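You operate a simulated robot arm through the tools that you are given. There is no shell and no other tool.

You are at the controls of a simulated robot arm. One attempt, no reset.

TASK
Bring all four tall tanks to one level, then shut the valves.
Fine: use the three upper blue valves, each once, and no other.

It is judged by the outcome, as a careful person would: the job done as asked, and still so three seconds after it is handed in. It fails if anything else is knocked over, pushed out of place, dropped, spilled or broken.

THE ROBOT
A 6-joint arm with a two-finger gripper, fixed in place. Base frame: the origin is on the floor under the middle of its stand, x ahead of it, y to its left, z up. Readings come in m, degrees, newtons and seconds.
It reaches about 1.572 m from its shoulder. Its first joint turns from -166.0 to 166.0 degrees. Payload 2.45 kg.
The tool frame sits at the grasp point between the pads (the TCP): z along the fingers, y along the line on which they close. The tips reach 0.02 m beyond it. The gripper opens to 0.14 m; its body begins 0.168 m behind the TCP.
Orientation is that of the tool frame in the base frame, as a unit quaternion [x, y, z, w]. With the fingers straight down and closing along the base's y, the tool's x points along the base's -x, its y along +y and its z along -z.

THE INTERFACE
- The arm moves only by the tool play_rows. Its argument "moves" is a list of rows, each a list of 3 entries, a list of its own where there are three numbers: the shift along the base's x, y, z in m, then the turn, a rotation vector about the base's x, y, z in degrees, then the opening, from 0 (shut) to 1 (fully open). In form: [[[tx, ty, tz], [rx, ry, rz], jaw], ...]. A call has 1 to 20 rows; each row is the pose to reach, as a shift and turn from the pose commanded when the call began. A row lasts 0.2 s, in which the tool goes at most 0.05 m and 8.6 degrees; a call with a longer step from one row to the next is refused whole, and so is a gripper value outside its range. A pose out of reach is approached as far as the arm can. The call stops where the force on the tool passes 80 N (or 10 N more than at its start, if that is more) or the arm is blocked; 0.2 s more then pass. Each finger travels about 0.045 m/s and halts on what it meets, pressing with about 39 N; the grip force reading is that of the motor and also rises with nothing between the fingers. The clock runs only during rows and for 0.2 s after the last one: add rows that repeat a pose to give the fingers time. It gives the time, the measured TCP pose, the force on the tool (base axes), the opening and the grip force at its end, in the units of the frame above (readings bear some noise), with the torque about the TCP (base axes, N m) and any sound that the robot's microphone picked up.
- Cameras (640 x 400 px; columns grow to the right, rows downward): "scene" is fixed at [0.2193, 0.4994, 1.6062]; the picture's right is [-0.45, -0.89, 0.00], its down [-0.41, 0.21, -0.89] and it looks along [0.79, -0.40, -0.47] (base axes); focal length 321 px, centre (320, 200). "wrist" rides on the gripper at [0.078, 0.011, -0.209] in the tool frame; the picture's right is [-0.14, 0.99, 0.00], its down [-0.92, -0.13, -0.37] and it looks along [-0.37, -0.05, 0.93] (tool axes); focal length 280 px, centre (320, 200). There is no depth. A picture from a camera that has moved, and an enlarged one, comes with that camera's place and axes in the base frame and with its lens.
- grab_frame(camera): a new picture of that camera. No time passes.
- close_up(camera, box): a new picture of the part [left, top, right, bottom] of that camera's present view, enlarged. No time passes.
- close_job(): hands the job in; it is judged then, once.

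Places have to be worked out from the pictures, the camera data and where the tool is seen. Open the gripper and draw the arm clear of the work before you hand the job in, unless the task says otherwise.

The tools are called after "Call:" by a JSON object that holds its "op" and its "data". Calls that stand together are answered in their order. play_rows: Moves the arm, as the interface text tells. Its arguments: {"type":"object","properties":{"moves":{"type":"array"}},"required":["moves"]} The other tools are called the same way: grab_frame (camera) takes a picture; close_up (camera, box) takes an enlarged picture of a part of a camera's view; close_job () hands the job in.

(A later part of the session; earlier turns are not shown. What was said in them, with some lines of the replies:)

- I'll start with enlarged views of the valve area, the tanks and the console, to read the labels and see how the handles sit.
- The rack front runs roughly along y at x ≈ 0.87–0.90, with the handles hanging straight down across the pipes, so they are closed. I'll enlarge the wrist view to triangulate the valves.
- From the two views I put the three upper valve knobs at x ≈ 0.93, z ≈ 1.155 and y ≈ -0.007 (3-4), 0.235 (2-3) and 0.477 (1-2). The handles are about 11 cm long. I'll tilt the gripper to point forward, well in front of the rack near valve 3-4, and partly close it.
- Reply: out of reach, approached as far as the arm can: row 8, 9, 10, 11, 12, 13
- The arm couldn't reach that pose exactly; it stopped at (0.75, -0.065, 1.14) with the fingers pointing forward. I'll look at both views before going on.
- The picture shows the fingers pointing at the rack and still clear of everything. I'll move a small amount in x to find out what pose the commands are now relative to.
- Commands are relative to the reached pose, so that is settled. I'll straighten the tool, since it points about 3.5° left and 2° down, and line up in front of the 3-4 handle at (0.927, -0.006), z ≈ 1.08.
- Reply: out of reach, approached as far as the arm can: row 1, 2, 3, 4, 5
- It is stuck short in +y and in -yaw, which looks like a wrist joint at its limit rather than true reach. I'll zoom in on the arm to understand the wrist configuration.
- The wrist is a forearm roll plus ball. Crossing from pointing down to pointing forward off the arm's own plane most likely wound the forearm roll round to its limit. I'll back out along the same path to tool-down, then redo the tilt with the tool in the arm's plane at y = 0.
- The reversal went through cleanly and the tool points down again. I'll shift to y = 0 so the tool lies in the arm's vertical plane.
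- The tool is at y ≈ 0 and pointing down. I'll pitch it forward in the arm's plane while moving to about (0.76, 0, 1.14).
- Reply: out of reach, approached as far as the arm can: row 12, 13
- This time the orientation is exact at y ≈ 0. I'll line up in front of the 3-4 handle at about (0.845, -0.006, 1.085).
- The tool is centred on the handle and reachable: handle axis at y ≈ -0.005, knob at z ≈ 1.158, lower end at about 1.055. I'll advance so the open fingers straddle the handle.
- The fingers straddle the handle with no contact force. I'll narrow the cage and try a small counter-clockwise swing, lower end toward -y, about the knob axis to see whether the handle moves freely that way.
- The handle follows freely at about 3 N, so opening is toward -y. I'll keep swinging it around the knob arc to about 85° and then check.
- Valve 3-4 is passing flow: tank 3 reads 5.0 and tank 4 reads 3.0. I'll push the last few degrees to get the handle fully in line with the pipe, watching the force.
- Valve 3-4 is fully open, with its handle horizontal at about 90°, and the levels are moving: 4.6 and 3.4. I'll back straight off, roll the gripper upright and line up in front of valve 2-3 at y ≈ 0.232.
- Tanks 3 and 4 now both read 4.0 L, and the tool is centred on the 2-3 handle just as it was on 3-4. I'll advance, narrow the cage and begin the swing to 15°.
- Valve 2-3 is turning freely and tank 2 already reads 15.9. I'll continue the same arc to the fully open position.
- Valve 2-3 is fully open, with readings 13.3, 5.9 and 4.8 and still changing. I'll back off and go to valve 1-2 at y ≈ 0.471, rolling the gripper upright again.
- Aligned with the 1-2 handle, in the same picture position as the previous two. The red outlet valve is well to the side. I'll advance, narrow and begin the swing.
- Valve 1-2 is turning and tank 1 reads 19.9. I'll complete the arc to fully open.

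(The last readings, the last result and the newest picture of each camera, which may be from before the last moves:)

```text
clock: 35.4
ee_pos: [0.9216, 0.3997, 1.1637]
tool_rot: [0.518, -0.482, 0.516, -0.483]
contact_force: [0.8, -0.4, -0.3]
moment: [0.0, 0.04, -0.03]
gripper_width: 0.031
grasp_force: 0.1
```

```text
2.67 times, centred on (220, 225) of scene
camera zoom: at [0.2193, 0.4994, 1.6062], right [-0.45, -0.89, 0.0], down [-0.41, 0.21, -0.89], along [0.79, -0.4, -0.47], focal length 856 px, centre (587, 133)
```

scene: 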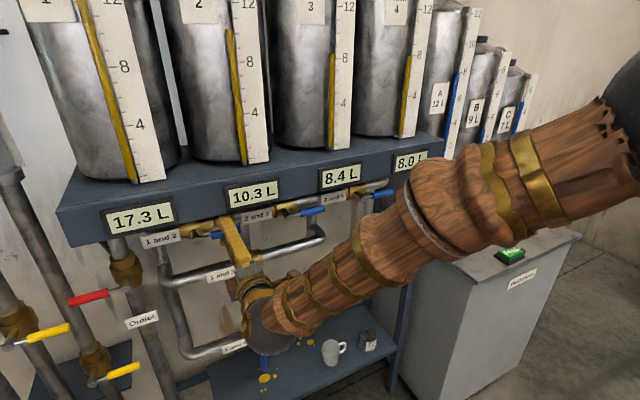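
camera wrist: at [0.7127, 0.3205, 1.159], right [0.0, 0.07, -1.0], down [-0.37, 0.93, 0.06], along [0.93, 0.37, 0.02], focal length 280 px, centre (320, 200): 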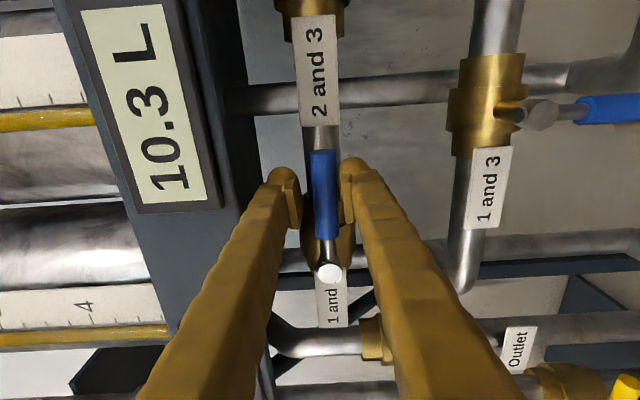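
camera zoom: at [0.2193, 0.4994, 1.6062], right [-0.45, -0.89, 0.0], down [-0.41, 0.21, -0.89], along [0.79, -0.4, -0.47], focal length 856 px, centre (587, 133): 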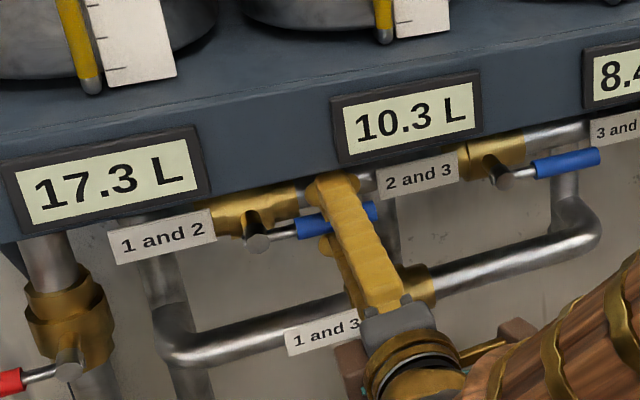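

All three upper valves are fully open. I'll hold still here without touching the handle and let the levels equalise.

Call:
{"op": "play_rows", "data": {"moves": [[[0, 0, 0], [0, 0, 0], 0.22], [[0, 0, 0], [0, 0, 0], 0.22], [[0, 0, 0], [0, 0, 0], 0.22], [[0, 0, 0], [0, 0, 0], 0.22], [[0, 0, 0], [0, 0, 0], 0.22], [[0, 0, 0], [0, 0, 0], 0.22], [[0, 0, 0], [0, 0, 0], 0.22], [[0, 0, 0], [0, 0, 0], 0.22], [[0, 0, 0], [0, 0, 0], 0.22], [[0, 0, 0], [0, 0, 0], 0.22], [[0, 0, 0], [0, 0, 0], 0.22], [[0, 0, 0], [0, 0, 0], 0.22], [[0, 0, 0], [0, 0, 0], 0.22], [[0, 0, 0], [0, 0, 0], 0.22], [[0, 0, 0], [0, 0, 0], 0.22], [[0, 0, 0], [0, 0, 0], 0.22], [[0, 0, 0], [0, 0, 0], 0.22], [[0, 0, 0], [0, 0, 0], 0.22], [[0, 0, 0], [0, 0, 0], 0.22], [[0, 0, 0], [0, 0, 0], 0.22]]}}

Call:
{"op": "grab_frame", "data": {"camera": "scene"}}

```text
clock: 39.6
ee_pos: [0.9215, 0.3993, 1.163]
tool_rot: [0.518, -0.483, 0.516, -0.482]
contact_force: [0.3, 0.3, -0.2]
moment: [0.0, 0.01, 0.03]
gripper_width: 0.0308
grasp_force: 0.1
```

```text
taken
```

scene: 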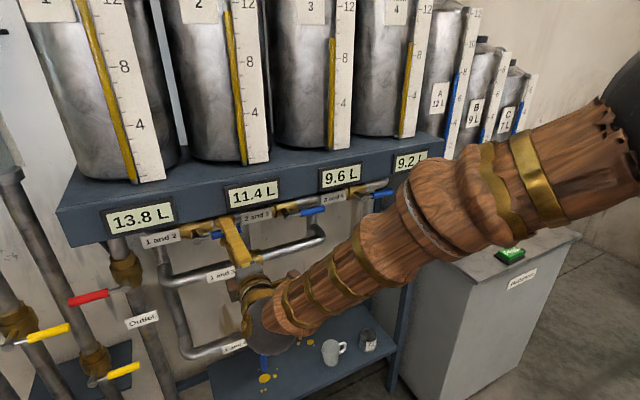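

The levels are converging, now 13.8, 11.4, 9.6 and 9.2. I'll keep waiting.

Call:
{"op": "play_rows", "data": {"moves": [[[0, 0, 0], [0, 0, 0], 0.22], [[0, 0, 0], [0, 0, 0], 0.22], [[0, 0, 0], [0, 0, 0], 0.22], [[0, 0, 0], [0, 0, 0], 0.22], [[0, 0, 0], [0, 0, 0], 0.22], [[0, 0, 0], [0, 0, 0], 0.22], [[0, 0, 0], [0, 0, 0], 0.22], [[0, 0, 0], [0, 0, 0], 0.22], [[0, 0, 0], [0, 0, 0], 0.22], [[0, 0, 0], [0, 0, 0], 0.22], [[0, 0, 0], [0, 0, 0], 0.22], [[0, 0, 0], [0, 0, 0], 0.22], [[0, 0, 0], [0, 0, 0], 0.22], [[0, 0, 0], [0, 0, 0], 0.22], [[0, 0, 0], [0, 0, 0], 0.22], [[0, 0, 0], [0, 0, 0], 0.22], [[0, 0, 0], [0, 0, 0], 0.22], [[0, 0, 0], [0, 0, 0], 0.22], [[0, 0, 0], [0, 0, 0], 0.22], [[0, 0, 0], [0, 0, 0], 0.22]]}}

Call:
{"op": "close_up", "data": {"camera": "scene", "box": [80, 100, 460, 300]}}

```text
clock: 43.8
ee_pos: [0.9217, 0.3992, 1.1639]
tool_rot: [0.518, -0.483, 0.516, -0.482]
contact_force: [1.0, -0.9, 0.0]
moment: [-0.01, 0.03, -0.03]
gripper_width: 0.0308
grasp_force: 0.0
```

```text
1.68 times, centred on (270, 200) of scene
camera zoom: at [0.2193, 0.4994, 1.6062], right [-0.45, -0.89, 0.0], down [-0.41, 0.21, -0.89], along [0.79, -0.4, -0.47], focal length 541 px, centre (404, 200)
```

zoom: 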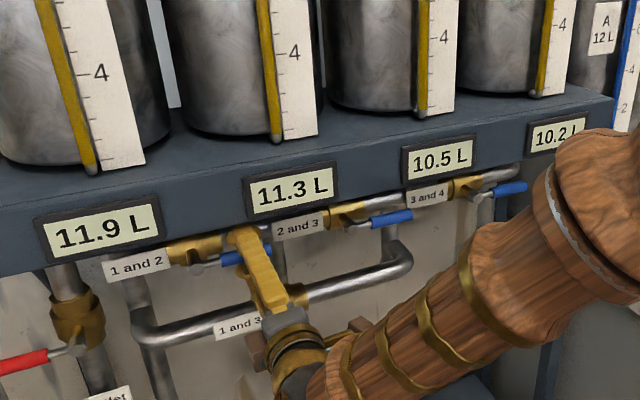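

Readings are now 11.9, 11.3, 10.5 and 10.2, still converging on 11.0. I'll wait some more.

Call:
{"op": "play_rows", "data": {"moves": [[[0, 0, 0], [0, 0, 0], 0.22], [[0, 0, 0], [0, 0, 0], 0.22], [[0, 0, 0], [0, 0, 0], 0.22], [[0, 0, 0], [0, 0, 0], 0.22], [[0, 0, 0], [0, 0, 0], 0.22], [[0, 0, 0], [0, 0, 0], 0.22], [[0, 0, 0], [0, 0, 0], 0.22], [[0, 0, 0], [0, 0, 0], 0.22], [[0, 0, 0], [0, 0, 0], 0.22], [[0, 0, 0], [0, 0, 0], 0.22], [[0, 0, 0], [0, 0, 0], 0.22], [[0, 0, 0], [0, 0, 0], 0.22], [[0, 0, 0], [0, 0, 0], 0.22], [[0, 0, 0], [0, 0, 0], 0.22], [[0, 0, 0], [0, 0, 0], 0.22], [[0, 0, 0], [0, 0, 0], 0.22], [[0, 0, 0], [0, 0, 0], 0.22], [[0, 0, 0], [0, 0, 0], 0.22], [[0, 0, 0], [0, 0, 0], 0.22], [[0, 0, 0], [0, 0, 0], 0.22]]}}

Call:
{"op": "close_up", "data": {"camera": "scene", "box": [80, 100, 460, 300]}}

```text
clock: 48.0
ee_pos: [0.9222, 0.4007, 1.1618]
tool_rot: [0.518, -0.483, 0.516, -0.483]
contact_force: [0.8, 0.2, 0.0]
moment: [-0.02, -0.02, 0.01]
gripper_width: 0.0309
grasp_force: 0.1
```

```text
1.68 times, centred on (270, 200) of scene
camera zoom: at [0.2193, 0.4994, 1.6062], right [-0.45, -0.89, 0.0], down [-0.41, 0.21, -0.89], along [0.79, -0.4, -0.47], focal length 541 px, centre (404, 200)
```

zoom: 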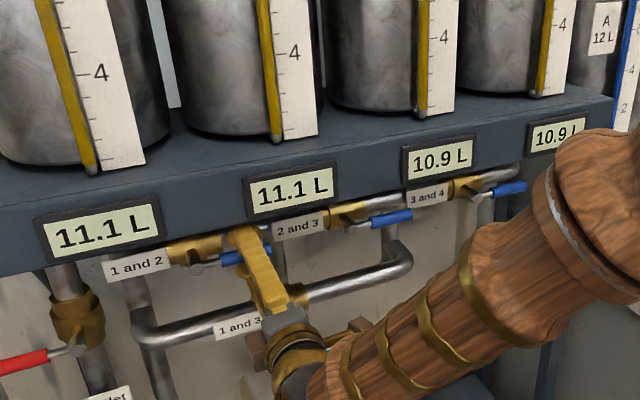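

Readings are 11.1, 11.1, 10.9 and 10.9, nearly level. One more wait should settle them at 11.0.

Call:
{"op": "play_rows", "data": {"moves": [[[0, 0, 0], [0, 0, 0], 0.22], [[0, 0, 0], [0, 0, 0], 0.22], [[0, 0, 0], [0, 0, 0], 0.22], [[0, 0, 0], [0, 0, 0], 0.22], [[0, 0, 0], [0, 0, 0], 0.22], [[0, 0, 0], [0, 0, 0], 0.22], [[0, 0, 0], [0, 0, 0], 0.22], [[0, 0, 0], [0, 0, 0], 0.22], [[0, 0, 0], [0, 0, 0], 0.22], [[0, 0, 0], [0, 0, 0], 0.22], [[0, 0, 0], [0, 0, 0], 0.22], [[0, 0, 0], [0, 0, 0], 0.22], [[0, 0, 0], [0, 0, 0], 0.22], [[0, 0, 0], [0, 0, 0], 0.22], [[0, 0, 0], [0, 0, 0], 0.22], [[0, 0, 0], [0, 0, 0], 0.22], [[0, 0, 0], [0, 0, 0], 0.22], [[0, 0, 0], [0, 0, 0], 0.22], [[0, 0, 0], [0, 0, 0], 0.22], [[0, 0, 0], [0, 0, 0], 0.22]]}}

Call:
{"op": "close_up", "data": {"camera": "scene", "box": [80, 100, 460, 300]}}

```text
clock: 52.2
ee_pos: [0.9218, 0.3996, 1.1642]
tool_rot: [0.518, -0.482, 0.516, -0.483]
contact_force: [0.3, 0.6, -0.4]
moment: [-0.02, 0.0, -0.03]
gripper_width: 0.0307
grasp_force: 0.1
```

```text
1.68 times, centred on (270, 200) of scene
camera zoom: at [0.2193, 0.4994, 1.6062], right [-0.45, -0.89, 0.0], down [-0.41, 0.21, -0.89], along [0.79, -0.4, -0.47], focal length 541 px, centre (404, 200)
```

zoom: 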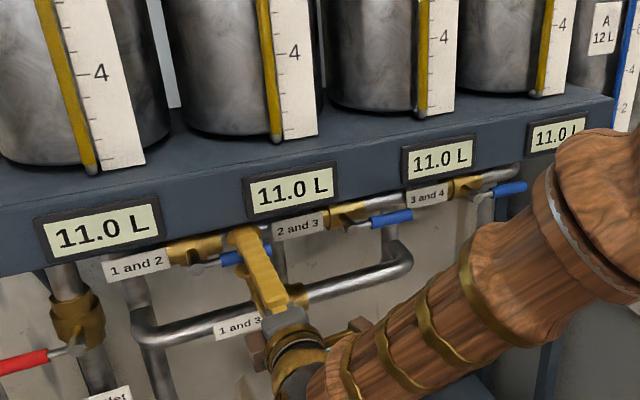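

All four read 11.0 L. I'll give it one more second, then swing valve 1-2 back down to closed along the reverse arc.

Call:
{"op": "play_rows", "data": {"moves": [[[0, 0, 0], [0, 0, 0], 0.22], [[0, 0, 0], [0, 0, 0], 0.22], [[0, 0, 0], [0, 0, 0], 0.22], [[0, 0, 0], [0, 0, 0], 0.22], [[0, 0, 0], [0, 0, 0], 0.22], [[0, 0, 0], [0, 0, 0], 0.22], [[0, 0, -0.0102], [8, 0, 0], 0.22], [[0, 0.0014, -0.0203], [16, 0, 0], 0.22], [[0, 0.0042, -0.0301], [24, 0, 0], 0.22], [[0, 0.0084, -0.0394], [32, 0, 0], 0.22], [[0, 0.0138, -0.048], [40, 0, 0], 0.22], [[0, 0.0203, -0.0558], [48, 0, 0], 0.22], [[0, 0.0279, -0.0626], [56, 0, 0], 0.22], [[0, 0.0363, -0.0683], [64, 0, 0], 0.22], [[0, 0.0455, -0.0728], [72, 0, 0], 0.22], [[0, 0.0552, -0.0759], [80, 0, 0], 0.22], [[0, 0.0652, -0.0777], [88, 0, 0], 0.22], [[0, 0.0728, -0.0781], [94, 0, 0], 0.22], [[0, 0.0728, -0.0781], [94, 0, 0], 0.22]]}}

Call:
{"op": "grab_frame", "data": {"camera": "wrist"}}

Call:
{"op": "close_up", "data": {"camera": "scene", "box": [100, 150, 340, 300]}}

```text
clock: 56.2
ee_pos: [0.9233, 0.4719, 1.0838]
tool_rot: [0.0, 0.707, 0.001, 0.708]
contact_force: [0.8, -0.3, -1.2]
moment: [0.01, 0.0, -0.02]
gripper_width: 0.0312
grasp_force: 0.7
```

```text
taken
camera wrist: at [0.7141, 0.4825, 1.0056], right [0.0, 0.99, 0.14], down [-0.37, -0.13, 0.92], along [0.93, -0.05, 0.37], focal length 280 px, centre (320, 200)
```

wrist: 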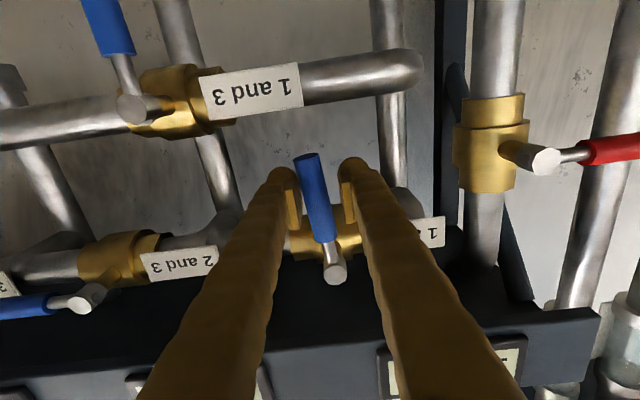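

```text
2.67 times, centred on (220, 225) of scene
camera zoom: at [0.2193, 0.4994, 1.6062], right [-0.45, -0.89, 0.0], down [-0.41, 0.21, -0.89], along [0.79, -0.4, -0.47], focal length 856 px, centre (587, 133)
```

zoom: 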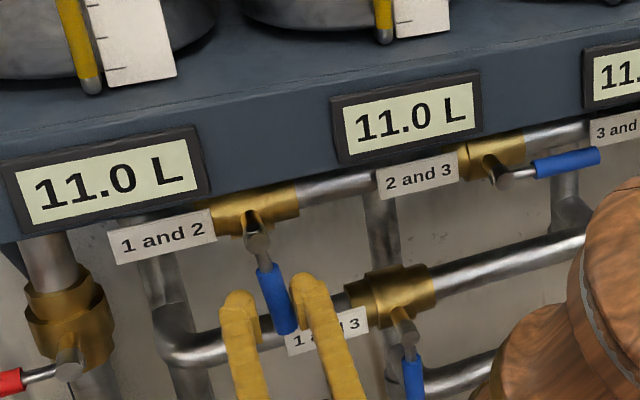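

The handle trails the fingers by about 5°. I'll push a little past vertical so it comes back to its original closed position against the stop, watching the force.

Call:
{"op": "play_rows", "data": {"moves": [[[0, 0.0025, 0.0], [2, 0, 0], 0.22], [[0, 0.0051, 0.0002], [4, 0, 0], 0.22], [[0, 0.0076, 0.0004], [6, 0, 0], 0.22], [[0, 0.0076, 0.0004], [6, 0, 0], 0.22]]}}

Call:
{"op": "grab_frame", "data": {"camera": "wrist"}}

Call:
{"op": "close_up", "data": {"camera": "scene", "box": [140, 180, 300, 280]}}

```text
clock: 57.2
ee_pos: [0.9228, 0.4787, 1.0849]
tool_rot: [0.038, 0.705, 0.037, 0.707]
contact_force: [-0.5, -1.7, -0.6]
moment: [-0.01, 0.04, -0.01]
gripper_width: 0.0315
grasp_force: 0.3
```

```text
taken
camera wrist: at [0.7133, 0.4976, 1.008], right [0.0, 0.97, 0.24], down [-0.37, -0.23, 0.9], along [0.93, -0.09, 0.36], focal length 280 px, centre (320, 200)
```

wrist: 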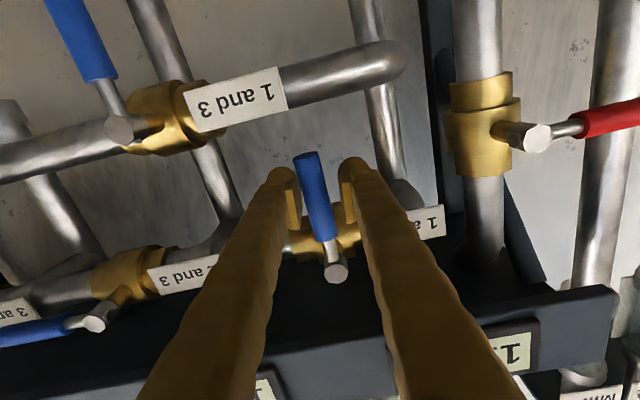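

```text
4.00 times, centred on (220, 230) of scene
camera zoom: at [0.2193, 0.4994, 1.6062], right [-0.45, -0.89, 0.0], down [-0.41, 0.21, -0.89], along [0.79, -0.4, -0.47], focal length 1285 px, centre (720, 80)
```

zoom: 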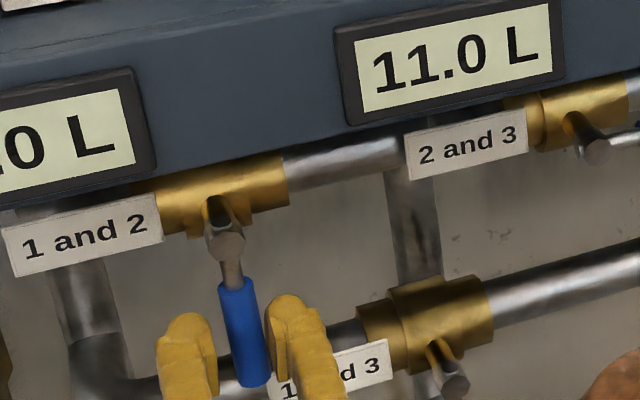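

The handle is near vertical, with only about 2 N on the fingers. I'll nudge a few degrees more to feel for the closed stop.

Call:
{"op": "play_rows", "data": {"moves": [[[0, 0.0019, 0.0002], [1.5, 0, 0], 0.22], [[0, 0.0038, 0.0005], [3, 0, 0], 0.22], [[0, 0.0038, 0.0005], [3, 0, 0], 0.22]]}}

Call:
{"op": "close_up", "data": {"camera": "scene", "box": [140, 180, 300, 280]}}

Call:
{"op": "grab_frame", "data": {"camera": "wrist"}}

```text
clock: 58.0
ee_pos: [0.9224, 0.4828, 1.0846]
tool_rot: [0.056, 0.704, 0.056, 0.706]
contact_force: [-0.8, -10.6, 1.2]
moment: [-0.2, 0.0, -0.1]
gripper_width: 0.0374
grasp_force: 5.4
```

```text
4.00 times, centred on (220, 230) of scene
camera zoom: at [0.2193, 0.4994, 1.6062], right [-0.45, -0.89, 0.0], down [-0.41, 0.21, -0.89], along [0.79, -0.4, -0.47], focal length 1285 px, centre (720, 80)
```

zoom: 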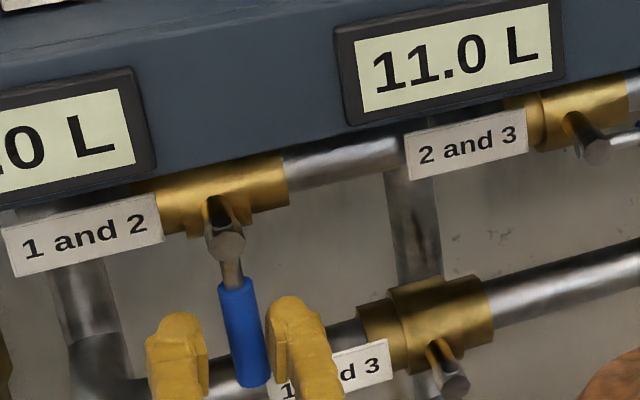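

```text
taken
camera wrist: at [0.7135, 0.5046, 1.0095], right [0.0, 0.96, 0.29], down [-0.37, -0.27, 0.89], along [0.93, -0.11, 0.35], focal length 280 px, centre (320, 200)
```

wrist: 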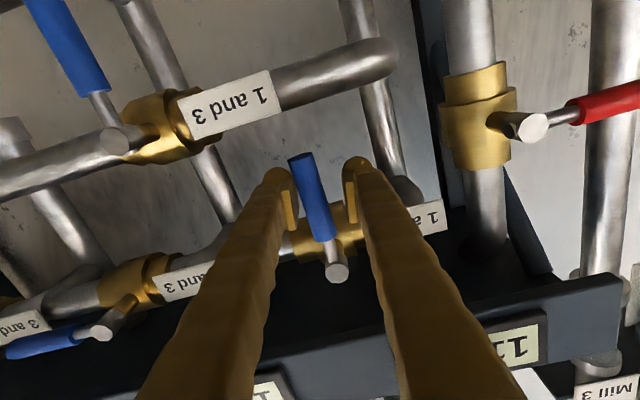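

The force rose to about 10 N without further movement, so valve 1-2 is firmly on its closed stop. I'll centre, back out and go to valve 2-3 with the gripper rolled to match its horizontal handle.

Call:
{"op": "play_rows", "data": {"moves": [[[0, -0.006, -0.0005], [-4.5, 0, 0], 0.22], [[0, -0.0114, -0.0009], [-9, 0, 0], 0.35], [[0, -0.0114, -0.0009], [-9, 0, 0], 0.35], [[-0.03, -0.0114, -0.0009], [-9, 0, 0], 0.35], [[-0.065, -0.0114, -0.0009], [-9, 0, 0], 0.35], [[-0.1, -0.0114, -0.0009], [-9, 0, 0], 0.35], [[-0.1, -0.0374, 0.0052], [-16.5, 0, 0], 0.35], [[-0.1, -0.0634, 0.0113], [-24, 0, 0], 0.35], [[-0.1, -0.0894, 0.0174], [-31.5, 0, 0], 0.35], [[-0.1, -0.1154, 0.0235], [-39, 0, 0], 0.35], [[-0.1, -0.1414, 0.0296], [-46.5, 0, 0], 0.35], [[-0.1, -0.1674, 0.0357], [-54, 0, 0], 0.35], [[-0.1, -0.1934, 0.0418], [-61.5, 0, 0], 0.35], [[-0.1, -0.2194, 0.0479], [-69, 0, 0], 0.35], [[-0.1, -0.2454, 0.054], [-76.5, 0, 0], 0.35], [[-0.1, -0.2714, 0.0601], [-84, 0, 0], 0.35], [[-0.1, -0.2974, 0.0662], [-91.5, 0, 0], 0.35], [[-0.1, -0.3234, 0.0721], [-99, 0, 0], 0.35], [[-0.1, -0.3234, 0.0721], [-99, 0, 0], 0.35]]}}

Call:
{"op": "grab_frame", "data": {"camera": "wrist"}}

Call:
{"op": "grab_frame", "data": {"camera": "scene"}}

```text
clock: 62.0
ee_pos: [0.8226, 0.1583, 1.1546]
tool_rot: [0.501, -0.5, 0.499, -0.5]
contact_force: [0.3, -0.1, 0.4]
moment: [0.02, 0.03, 0.01]
gripper_width: 0.0492
grasp_force: 0.0
```

```text
taken
camera wrist: at [0.6137, 0.0808, 1.1451], right [0.0, 0.14, -0.99], down [-0.37, 0.92, 0.13], along [0.93, 0.37, 0.05], focal length 280 px, centre (320, 200)
```

wrist: 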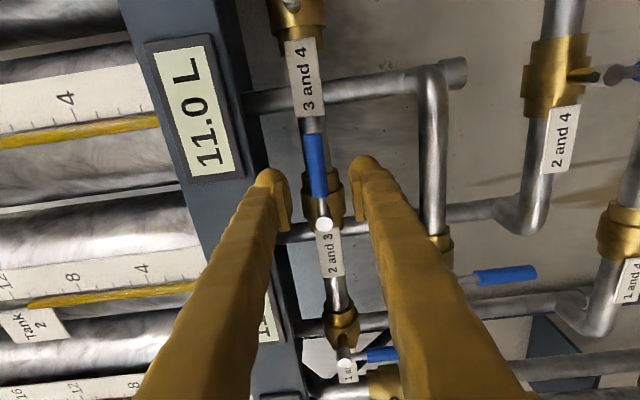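

```text
taken
```

scene: 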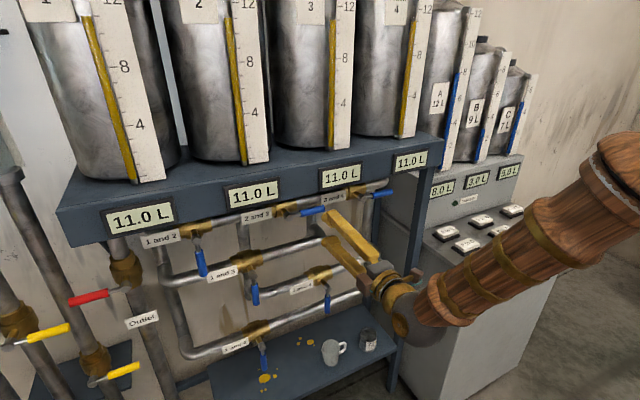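

Displays still read 11.0 everywhere and 1-2 hangs closed. The 2-3 handle sits about 4 mm above the tool axis, so I'll lift slightly, advance around it and narrow the cage.

Call:
{"op": "play_rows", "data": {"moves": [[[0.03, 0, 0.003], [0, 0, 0], 0.35], [[0.06, 0, 0.003], [0, 0, 0], 0.35], [[0.085, 0, 0.003], [0, 0, 0], 0.35], [[0.102, 0, 0.003], [0, 0, 0], 0.3], [[0.102, 0, 0.003], [0, 0, 0], 0.22], [[0.102, 0, 0.003], [0, 0, 0], 0.22]]}}

Call:
{"op": "grab_frame", "data": {"camera": "wrist"}}

Call:
{"op": "close_up", "data": {"camera": "scene", "box": [220, 160, 460, 310]}}

```text
clock: 63.4
ee_pos: [0.928, 0.1571, 1.1596]
tool_rot: [-0.5, 0.5, -0.499, 0.501]
contact_force: [0.6, 0.1, 0.6]
moment: [0.0, -0.03, 0.0]
gripper_width: 0.0308
grasp_force: 0.0
```

```text
taken
camera wrist: at [0.7175, 0.0792, 1.1486], right [0.0, 0.14, -0.99], down [-0.37, 0.92, 0.13], along [0.93, 0.37, 0.05], focal length 280 px, centre (320, 200)
```

wrist: 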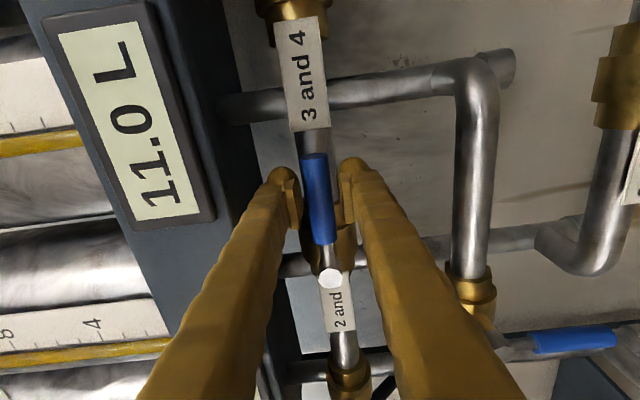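

```text
2.67 times, centred on (340, 235) of scene
camera zoom: at [0.2193, 0.4994, 1.6062], right [-0.45, -0.89, 0.0], down [-0.41, 0.21, -0.89], along [0.79, -0.4, -0.47], focal length 856 px, centre (267, 107)
```

zoom: 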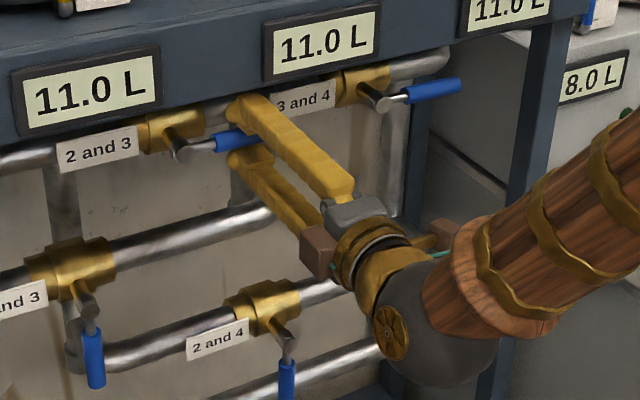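

The cage is around the 2-3 handle with no contact. I'll swing it down to closed.

Call:
{"op": "play_rows", "data": {"moves": [[[0, 0.0007, -0.0132], [8, 0, 0], 0.22], [[0, 0.0028, -0.0231], [16, 0, 0], 0.22], [[0, 0.0063, -0.0327], [24, 0, 0], 0.22], [[0, 0.0111, -0.0417], [32, 0, 0], 0.22], [[0, 0.0171, -0.0499], [40, 0, 0], 0.22], [[0, 0.0242, -0.0572], [48, 0, 0], 0.22], [[0, 0.0322, -0.0635], [56, 0, 0], 0.22], [[0, 0.041, -0.0686], [64, 0, 0], 0.22], [[0, 0.0504, -0.0724], [72, 0, 0], 0.22], [[0, 0.0603, -0.0749], [80, 0, 0], 0.22], [[0, 0.0705, -0.076], [88, 0, 0], 0.22], [[0, 0.0781, -0.0758], [94, 0, 0], 0.22], [[0, 0.0806, -0.0756], [96, 0, 0], 0.22], [[0, 0.0806, -0.0756], [96, 0, 0], 0.22]]}}

Call:
{"op": "grab_frame", "data": {"camera": "wrist"}}

Call:
{"op": "close_up", "data": {"camera": "scene", "box": [220, 160, 460, 310]}}

```text
clock: 66.4
ee_pos: [0.9257, 0.2398, 1.0832]
tool_rot: [0.037, 0.705, 0.038, 0.707]
contact_force: [3.2, -4.5, -0.6]
moment: [-0.08, -0.03, 0.02]
gripper_width: 0.0336
grasp_force: 1.8
```

```text
taken
camera wrist: at [0.7159, 0.2596, 1.0069], right [0.0, 0.97, 0.24], down [-0.37, -0.23, 0.9], along [0.93, -0.09, 0.36], focal length 280 px, centre (320, 200)
```

wrist: 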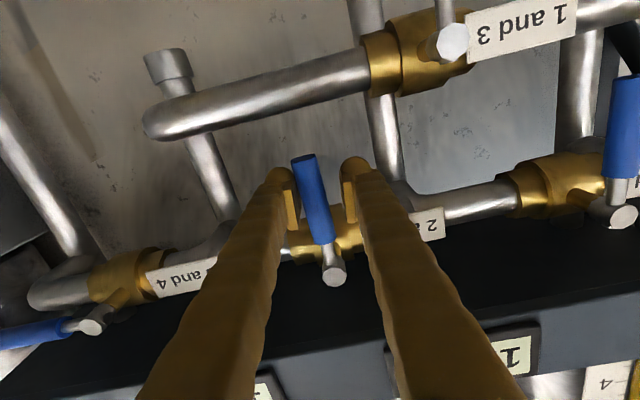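

```text
2.67 times, centred on (340, 235) of scene
camera zoom: at [0.2193, 0.4994, 1.6062], right [-0.45, -0.89, 0.0], down [-0.41, 0.21, -0.89], along [0.79, -0.4, -0.47], focal length 856 px, centre (267, 107)
```

zoom: 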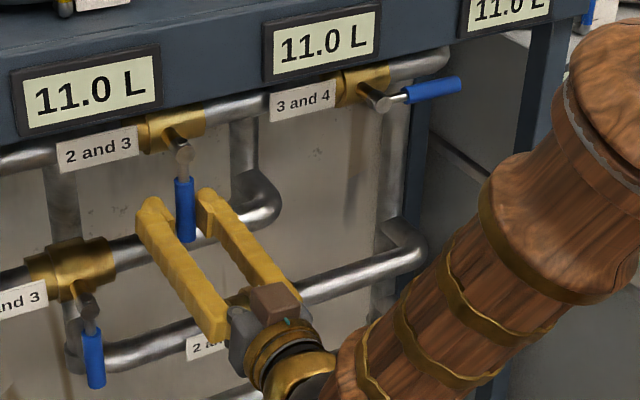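

The force is beginning to rise (4.5 N) with the handle about vertical. I'll nudge slightly more to confirm the closed stop.

Call:
{"op": "play_rows", "data": {"moves": [[[0, 0.0019, 0.0002], [1.5, 0, 0], 0.22], [[0, 0.0038, 0.0005], [3, 0, 0], 0.22], [[0, 0.0038, 0.0005], [3, 0, 0], 0.22]]}}

Call:
{"op": "close_up", "data": {"camera": "scene", "box": [220, 160, 460, 310]}}

```text
clock: 67.2
ee_pos: [0.9255, 0.2446, 1.0851]
tool_rot: [0.056, 0.704, 0.056, 0.706]
contact_force: [-4.1, -15.5, 0.8]
moment: [-0.26, 0.02, -0.16]
gripper_width: 0.0405
grasp_force: 7.3
```

```text
2.67 times, centred on (340, 235) of scene
camera zoom: at [0.2193, 0.4994, 1.6062], right [-0.45, -0.89, 0.0], down [-0.41, 0.21, -0.89], along [0.79, -0.4, -0.47], focal length 856 px, centre (267, 107)
```

zoom: 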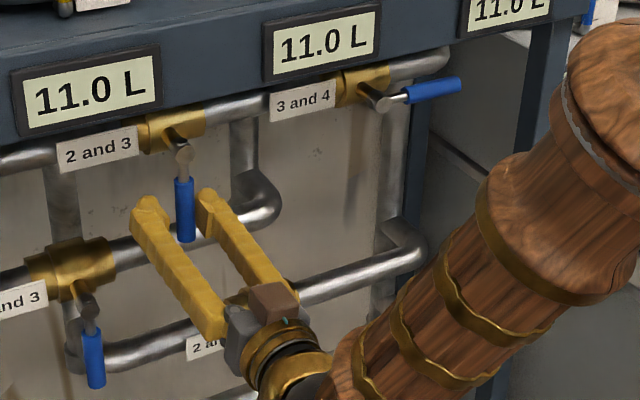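

Valve 2-3 is confirmed at its closed stop, with force up to 15 N and no movement. I'll centre, back out, and go to valve 3-4 rolled to its horizontal handle.

Call:
{"op": "play_rows", "data": {"moves": [[[0, -0.006, -0.0005], [-4.5, 0, 0], 0.22], [[0, -0.0114, -0.0009], [-9, 0, 0], 0.35], [[0, -0.0114, -0.0009], [-9, 0, 0], 0.35], [[-0.03, -0.0114, -0.0009], [-9, 0, 0], 0.35], [[-0.065, -0.0114, -0.0009], [-9, 0, 0], 0.35], [[-0.1, -0.0114, -0.0009], [-9, 0, 0], 0.35], [[-0.1, -0.0373, 0.0054], [-16.5, 0, 0], 0.35], [[-0.1, -0.0632, 0.0117], [-24, 0, 0], 0.35], [[-0.1, -0.0891, 0.018], [-31.5, 0, 0], 0.35], [[-0.1, -0.115, 0.0243], [-39, 0, 0], 0.35], [[-0.1, -0.1409, 0.0306], [-46.5, 0, 0], 0.35], [[-0.1, -0.1668, 0.0369], [-54, 0, 0], 0.35], [[-0.1, -0.1927, 0.0432], [-61.5, 0, 0], 0.35], [[-0.1, -0.2186, 0.0495], [-69, 0, 0], 0.35], [[-0.1, -0.2445, 0.0558], [-76.5, 0, 0], 0.35], [[-0.1, -0.2704, 0.0621], [-84, 0, 0], 0.35], [[-0.1, -0.2963, 0.0684], [-91.5, 0, 0], 0.35], [[-0.1, -0.3219, 0.0751], [-99, 0, 0], 0.35], [[-0.1, -0.3219, 0.0751], [-99, 0, 0], 0.35]]}}

Call:
{"op": "grab_frame", "data": {"camera": "wrist"}}

Call:
{"op": "grab_frame", "data": {"camera": "scene"}}

```text
clock: 71.2
ee_pos: [0.8227, -0.081, 1.1603]
tool_rot: [0.501, -0.501, 0.499, -0.499]
contact_force: [0.6, -0.5, 0.3]
moment: [-0.01, -0.01, 0.0]
gripper_width: 0.049
grasp_force: 0.0
```

```text
taken
camera wrist: at [0.6142, -0.1589, 1.1506], right [0.0, 0.14, -0.99], down [-0.37, 0.92, 0.13], along [0.93, 0.37, 0.05], focal length 280 px, centre (320, 200)
```

wrist: 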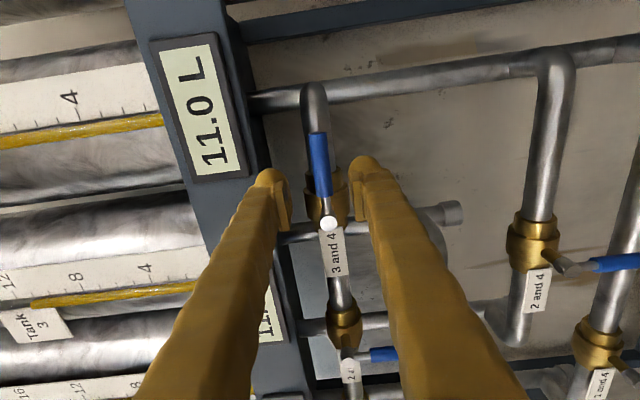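

```text
taken
```

scene: 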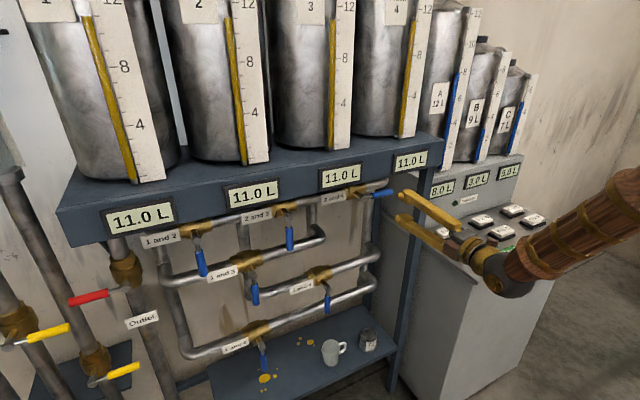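

Two valves are closed and all four tanks read 11.0. The tool is centred on the horizontal 3-4 handle, so I'll advance around it and narrow the cage.

Call:
{"op": "play_rows", "data": {"moves": [[[0.03, 0, 0], [0, 0, 0], 0.35], [[0.06, 0, 0], [0, 0, 0], 0.35], [[0.085, 0, 0], [0, 0, 0], 0.35], [[0.102, 0, 0], [0, 0, 0], 0.3], [[0.102, 0, 0], [0, 0, 0], 0.22], [[0.102, 0, 0], [0, 0, 0], 0.22]]}}

Call:
{"op": "grab_frame", "data": {"camera": "wrist"}}

```text
clock: 72.6
ee_pos: [0.9267, -0.0779, 1.1592]
tool_rot: [-0.501, 0.499, -0.499, 0.501]
contact_force: [-0.3, -0.2, -0.4]
moment: [-0.03, 0.0, 0.0]
gripper_width: 0.0308
grasp_force: 0.1
```

```text
taken
camera wrist: at [0.7172, -0.1572, 1.1493], right [0.0, 0.14, -0.99], down [-0.37, 0.92, 0.13], along [0.93, 0.37, 0.05], focal length 280 px, centre (320, 200)
```

wrist: 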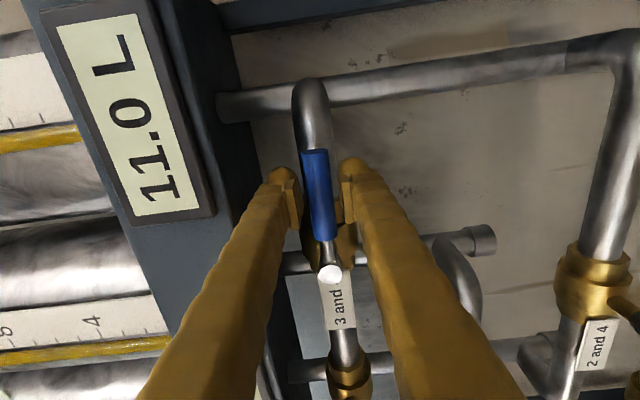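

The cage is around the 3-4 handle with no contact. I'll swing it down to closed.

Call:
{"op": "play_rows", "data": {"moves": [[[0, 0.0007, -0.0132], [8, 0, 0], 0.22], [[0, 0.0028, -0.0231], [16, 0, 0], 0.22], [[0, 0.0063, -0.0327], [24, 0, 0], 0.22], [[0, 0.0111, -0.0417], [32, 0, 0], 0.22], [[0, 0.0171, -0.0499], [40, 0, 0], 0.22], [[0, 0.0242, -0.0572], [48, 0, 0], 0.22], [[0, 0.0322, -0.0635], [56, 0, 0], 0.22], [[0, 0.041, -0.0686], [64, 0, 0], 0.22], [[0, 0.0504, -0.0724], [72, 0, 0], 0.22], [[0, 0.0603, -0.0749], [80, 0, 0], 0.22], [[0, 0.0705, -0.076], [88, 0, 0], 0.22], [[0, 0.0781, -0.0758], [94, 0, 0], 0.22], [[0, 0.0806, -0.0756], [96, 0, 0], 0.22], [[0, 0.0806, -0.0756], [96, 0, 0], 0.22]]}}

Call:
{"op": "grab_frame", "data": {"camera": "wrist"}}

Call:
{"op": "close_up", "data": {"camera": "scene", "box": [260, 150, 500, 300]}}

```text
clock: 75.6
ee_pos: [0.9256, 0.0018, 1.083]
tool_rot: [0.037, 0.706, 0.038, 0.707]
contact_force: [-1.3, -7.0, -3.0]
moment: [-0.03, 0.05, -0.07]
gripper_width: 0.0353
grasp_force: 3.4
```

```text
taken
camera wrist: at [0.7169, 0.0207, 1.0068], right [0.0, 0.97, 0.24], down [-0.37, -0.23, 0.9], along [0.93, -0.09, 0.36], focal length 280 px, centre (320, 200)
```

wrist: 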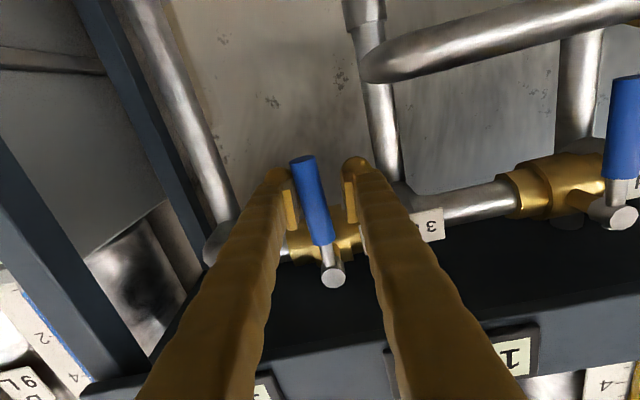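

```text
2.67 times, centred on (380, 225) of scene
camera zoom: at [0.2193, 0.4994, 1.6062], right [-0.45, -0.89, 0.0], down [-0.41, 0.21, -0.89], along [0.79, -0.4, -0.47], focal length 856 px, centre (160, 133)
```

zoom: 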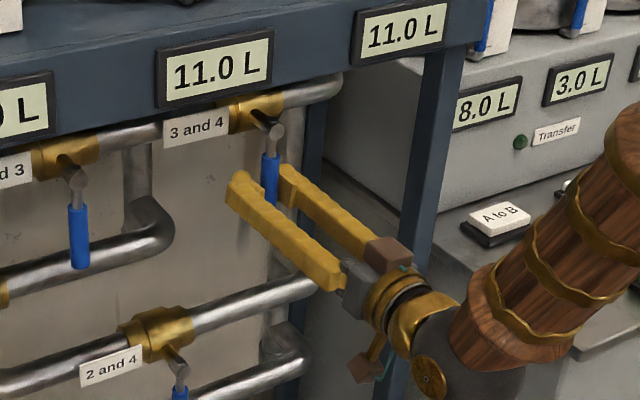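

The force has risen to 7 N at vertical. A last small nudge will confirm the stop for valve 3-4.

Call:
{"op": "play_rows", "data": {"moves": [[[0, 0.0019, 0.0002], [1.5, 0, 0], 0.22], [[0, 0.0032, 0.0004], [2.5, 0, 0], 0.22], [[0, 0.0032, 0.0004], [2.5, 0, 0], 0.22]]}}

Call:
{"op": "close_up", "data": {"camera": "scene", "box": [260, 150, 500, 300]}}

```text
clock: 76.4
ee_pos: [0.9274, 0.0041, 1.0836]
tool_rot: [0.054, 0.704, 0.053, 0.706]
contact_force: [-8.3, -18.2, -2.3]
moment: [-0.31, 0.15, -0.24]
gripper_width: 0.0423
grasp_force: 8.8
```

```text
2.67 times, centred on (380, 225) of scene
camera zoom: at [0.2193, 0.4994, 1.6062], right [-0.45, -0.89, 0.0], down [-0.41, 0.21, -0.89], along [0.79, -0.4, -0.47], focal length 856 px, centre (160, 133)
```

zoom: 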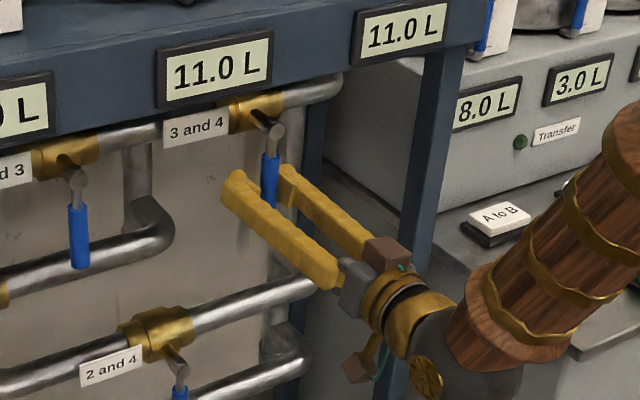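

All three upper valves are closed on their stops. I'll centre, open slightly, and back straight out of the rack before opening fully.

Call:
{"op": "play_rows", "data": {"moves": [[[0, -0.006, -0.0005], [-4.5, 0, 0], 0.22], [[0, -0.0108, -0.0008], [-8.5, 0, 0], 0.35], [[0, -0.0108, -0.0008], [-8.5, 0, 0], 0.35], [[-0.03, -0.0108, -0.0008], [-8.5, 0, 0], 0.35], [[-0.065, -0.0108, -0.0008], [-8.5, 0, 0], 0.35], [[-0.1, -0.0108, -0.0008], [-8.5, 0, 0], 0.4], [[-0.12, -0.0058, 0.02], [-8.5, 0, 0], 0.6], [[-0.135, -0.0058, 0.04], [-8.5, 0, 0], 0.8], [[-0.145, -0.0058, 0.055], [-8.5, 0, 0], 1.0], [[-0.145, -0.0058, 0.055], [-8.5, 0, 0], 1.0], [[-0.145, -0.0058, 0.055], [-8.5, 0, 0], 1.0]]}}

Call:
{"op": "grab_frame", "data": {"camera": "scene"}}

Call:
{"op": "grab_frame", "data": {"camera": "wrist"}}

```text
clock: 78.8
ee_pos: [0.7814, -0.0003, 1.1408]
tool_rot: [0.0, 0.706, 0.001, 0.708]
contact_force: [0.2, -0.1, -0.5]
moment: [-0.01, -0.03, 0.0]
gripper_width: 0.1403
grasp_force: 0.1
```

```text
taken
```

scene: 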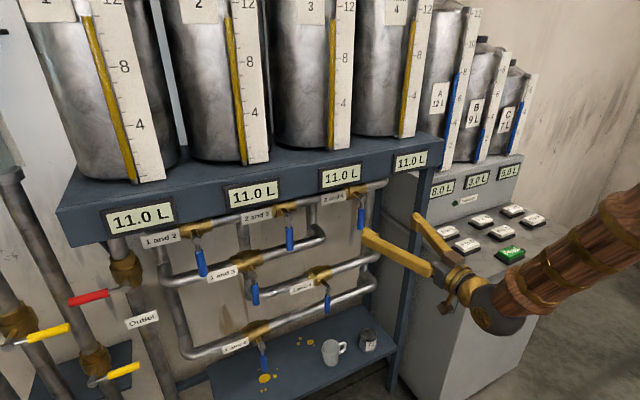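

```text
taken
camera wrist: at [0.5735, 0.0097, 1.0622], right [0.0, 0.99, 0.14], down [-0.37, -0.13, 0.92], along [0.93, -0.05, 0.37], focal length 280 px, centre (320, 200)
```

wrist: 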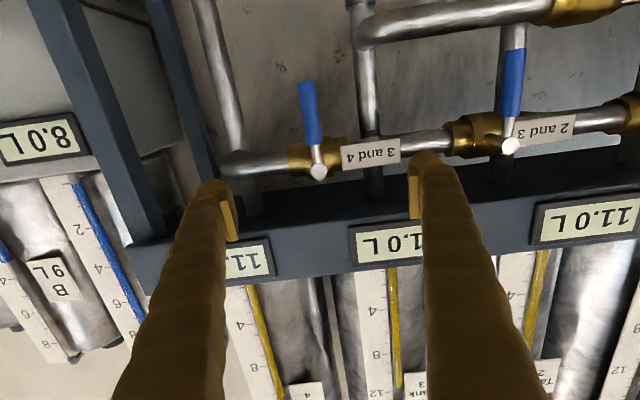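

The handles hang exactly as at the start and all tanks read 11.0 L. I'll draw the arm back up to its starting posture, clear of the rack.

Call:
{"op": "play_rows", "data": {"moves": [[[-0.011, 0, 0.016], [0, 7.5, 0], 1.0], [[-0.022, 0, 0.032], [0, 15, 0], 1.0], [[-0.033, 0, 0.048], [0, 22.5, 0], 1.0], [[-0.044, 0, 0.064], [0, 30, 0], 1.0], [[-0.055, 0, 0.08], [0, 37.5, 0], 1.0], [[-0.066, 0, 0.096], [0, 45, 0], 1.0], [[-0.077, 0, 0.112], [0, 52.5, 0], 1.0], [[-0.088, 0, 0.128], [0, 60, 0], 1.0], [[-0.099, 0, 0.144], [0, 67.5, 0], 1.0], [[-0.11, 0, 0.16], [0, 75, 0], 1.0], [[-0.121, 0, 0.176], [0, 82.5, 0], 1.0], [[-0.13, 0, 0.19], [0, 90, 0], 1.0], [[-0.13, 0, 0.19], [0, 90, 0], 1.0]]}}

Call:
{"op": "grab_frame", "data": {"camera": "scene"}}

Call:
{"op": "close_up", "data": {"camera": "scene", "box": [80, 140, 460, 378]}}

```text
clock: 81.6
ee_pos: [0.6522, -0.0008, 1.3292]
tool_rot: [0.001, 1.0, 0.001, 0.001]
contact_force: [0.5, -0.3, 0.2]
moment: [0.02, -0.01, 0.0]
gripper_width: 0.1401
grasp_force: 0.1
```

```text
taken
```

scene: 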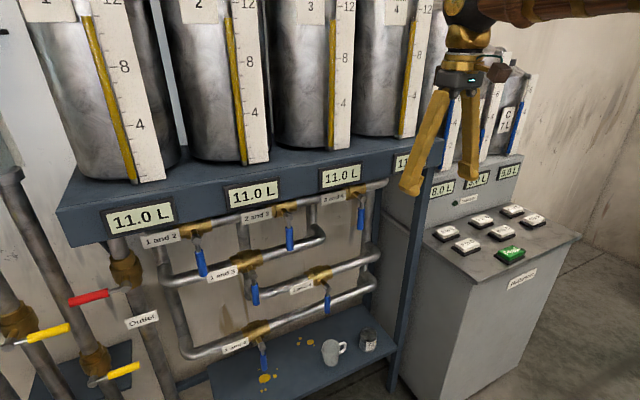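

```text
1.68 times, centred on (270, 259) of scene
camera zoom: at [0.2193, 0.4994, 1.6062], right [-0.45, -0.89, 0.0], down [-0.41, 0.21, -0.89], along [0.79, -0.4, -0.47], focal length 540 px, centre (404, 101)
```

zoom: 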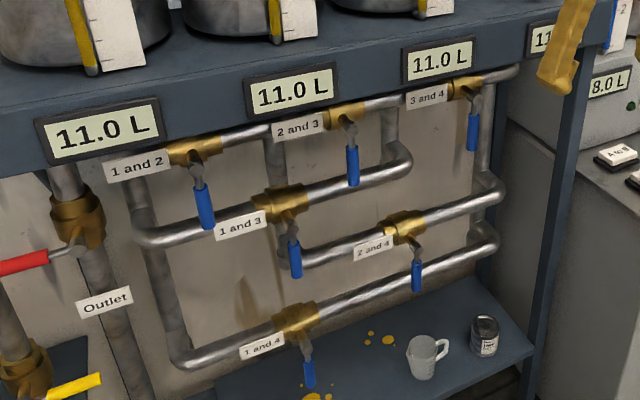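

All four tanks settled at 11.0 L and the three upper valves are shut in their original positions. Nothing else has moved, the gripper is open and the arm is clear, so I'm handing the job in.

Call:
{"op": "close_job", "data": {}}

```text
The job is handed in.
```

All four tall tanks are level at 11.0 L each, and the valves are shut.

I used only the three upper blue valves (1 and 2, 2 and 3, 3 and 4). Each was opened once and closed once. When closing, I pushed each handle to its stop, and all three hang straight down as they did at the start.

Nothing else moved or spilled in the last pictures. Before handing in, I opened the gripper and drew the arm back up, clear of the rack. In the very last picture the gripper partly hides tank 4's display; it read 11.0 L in the pictures just before, after all three valves were shut.
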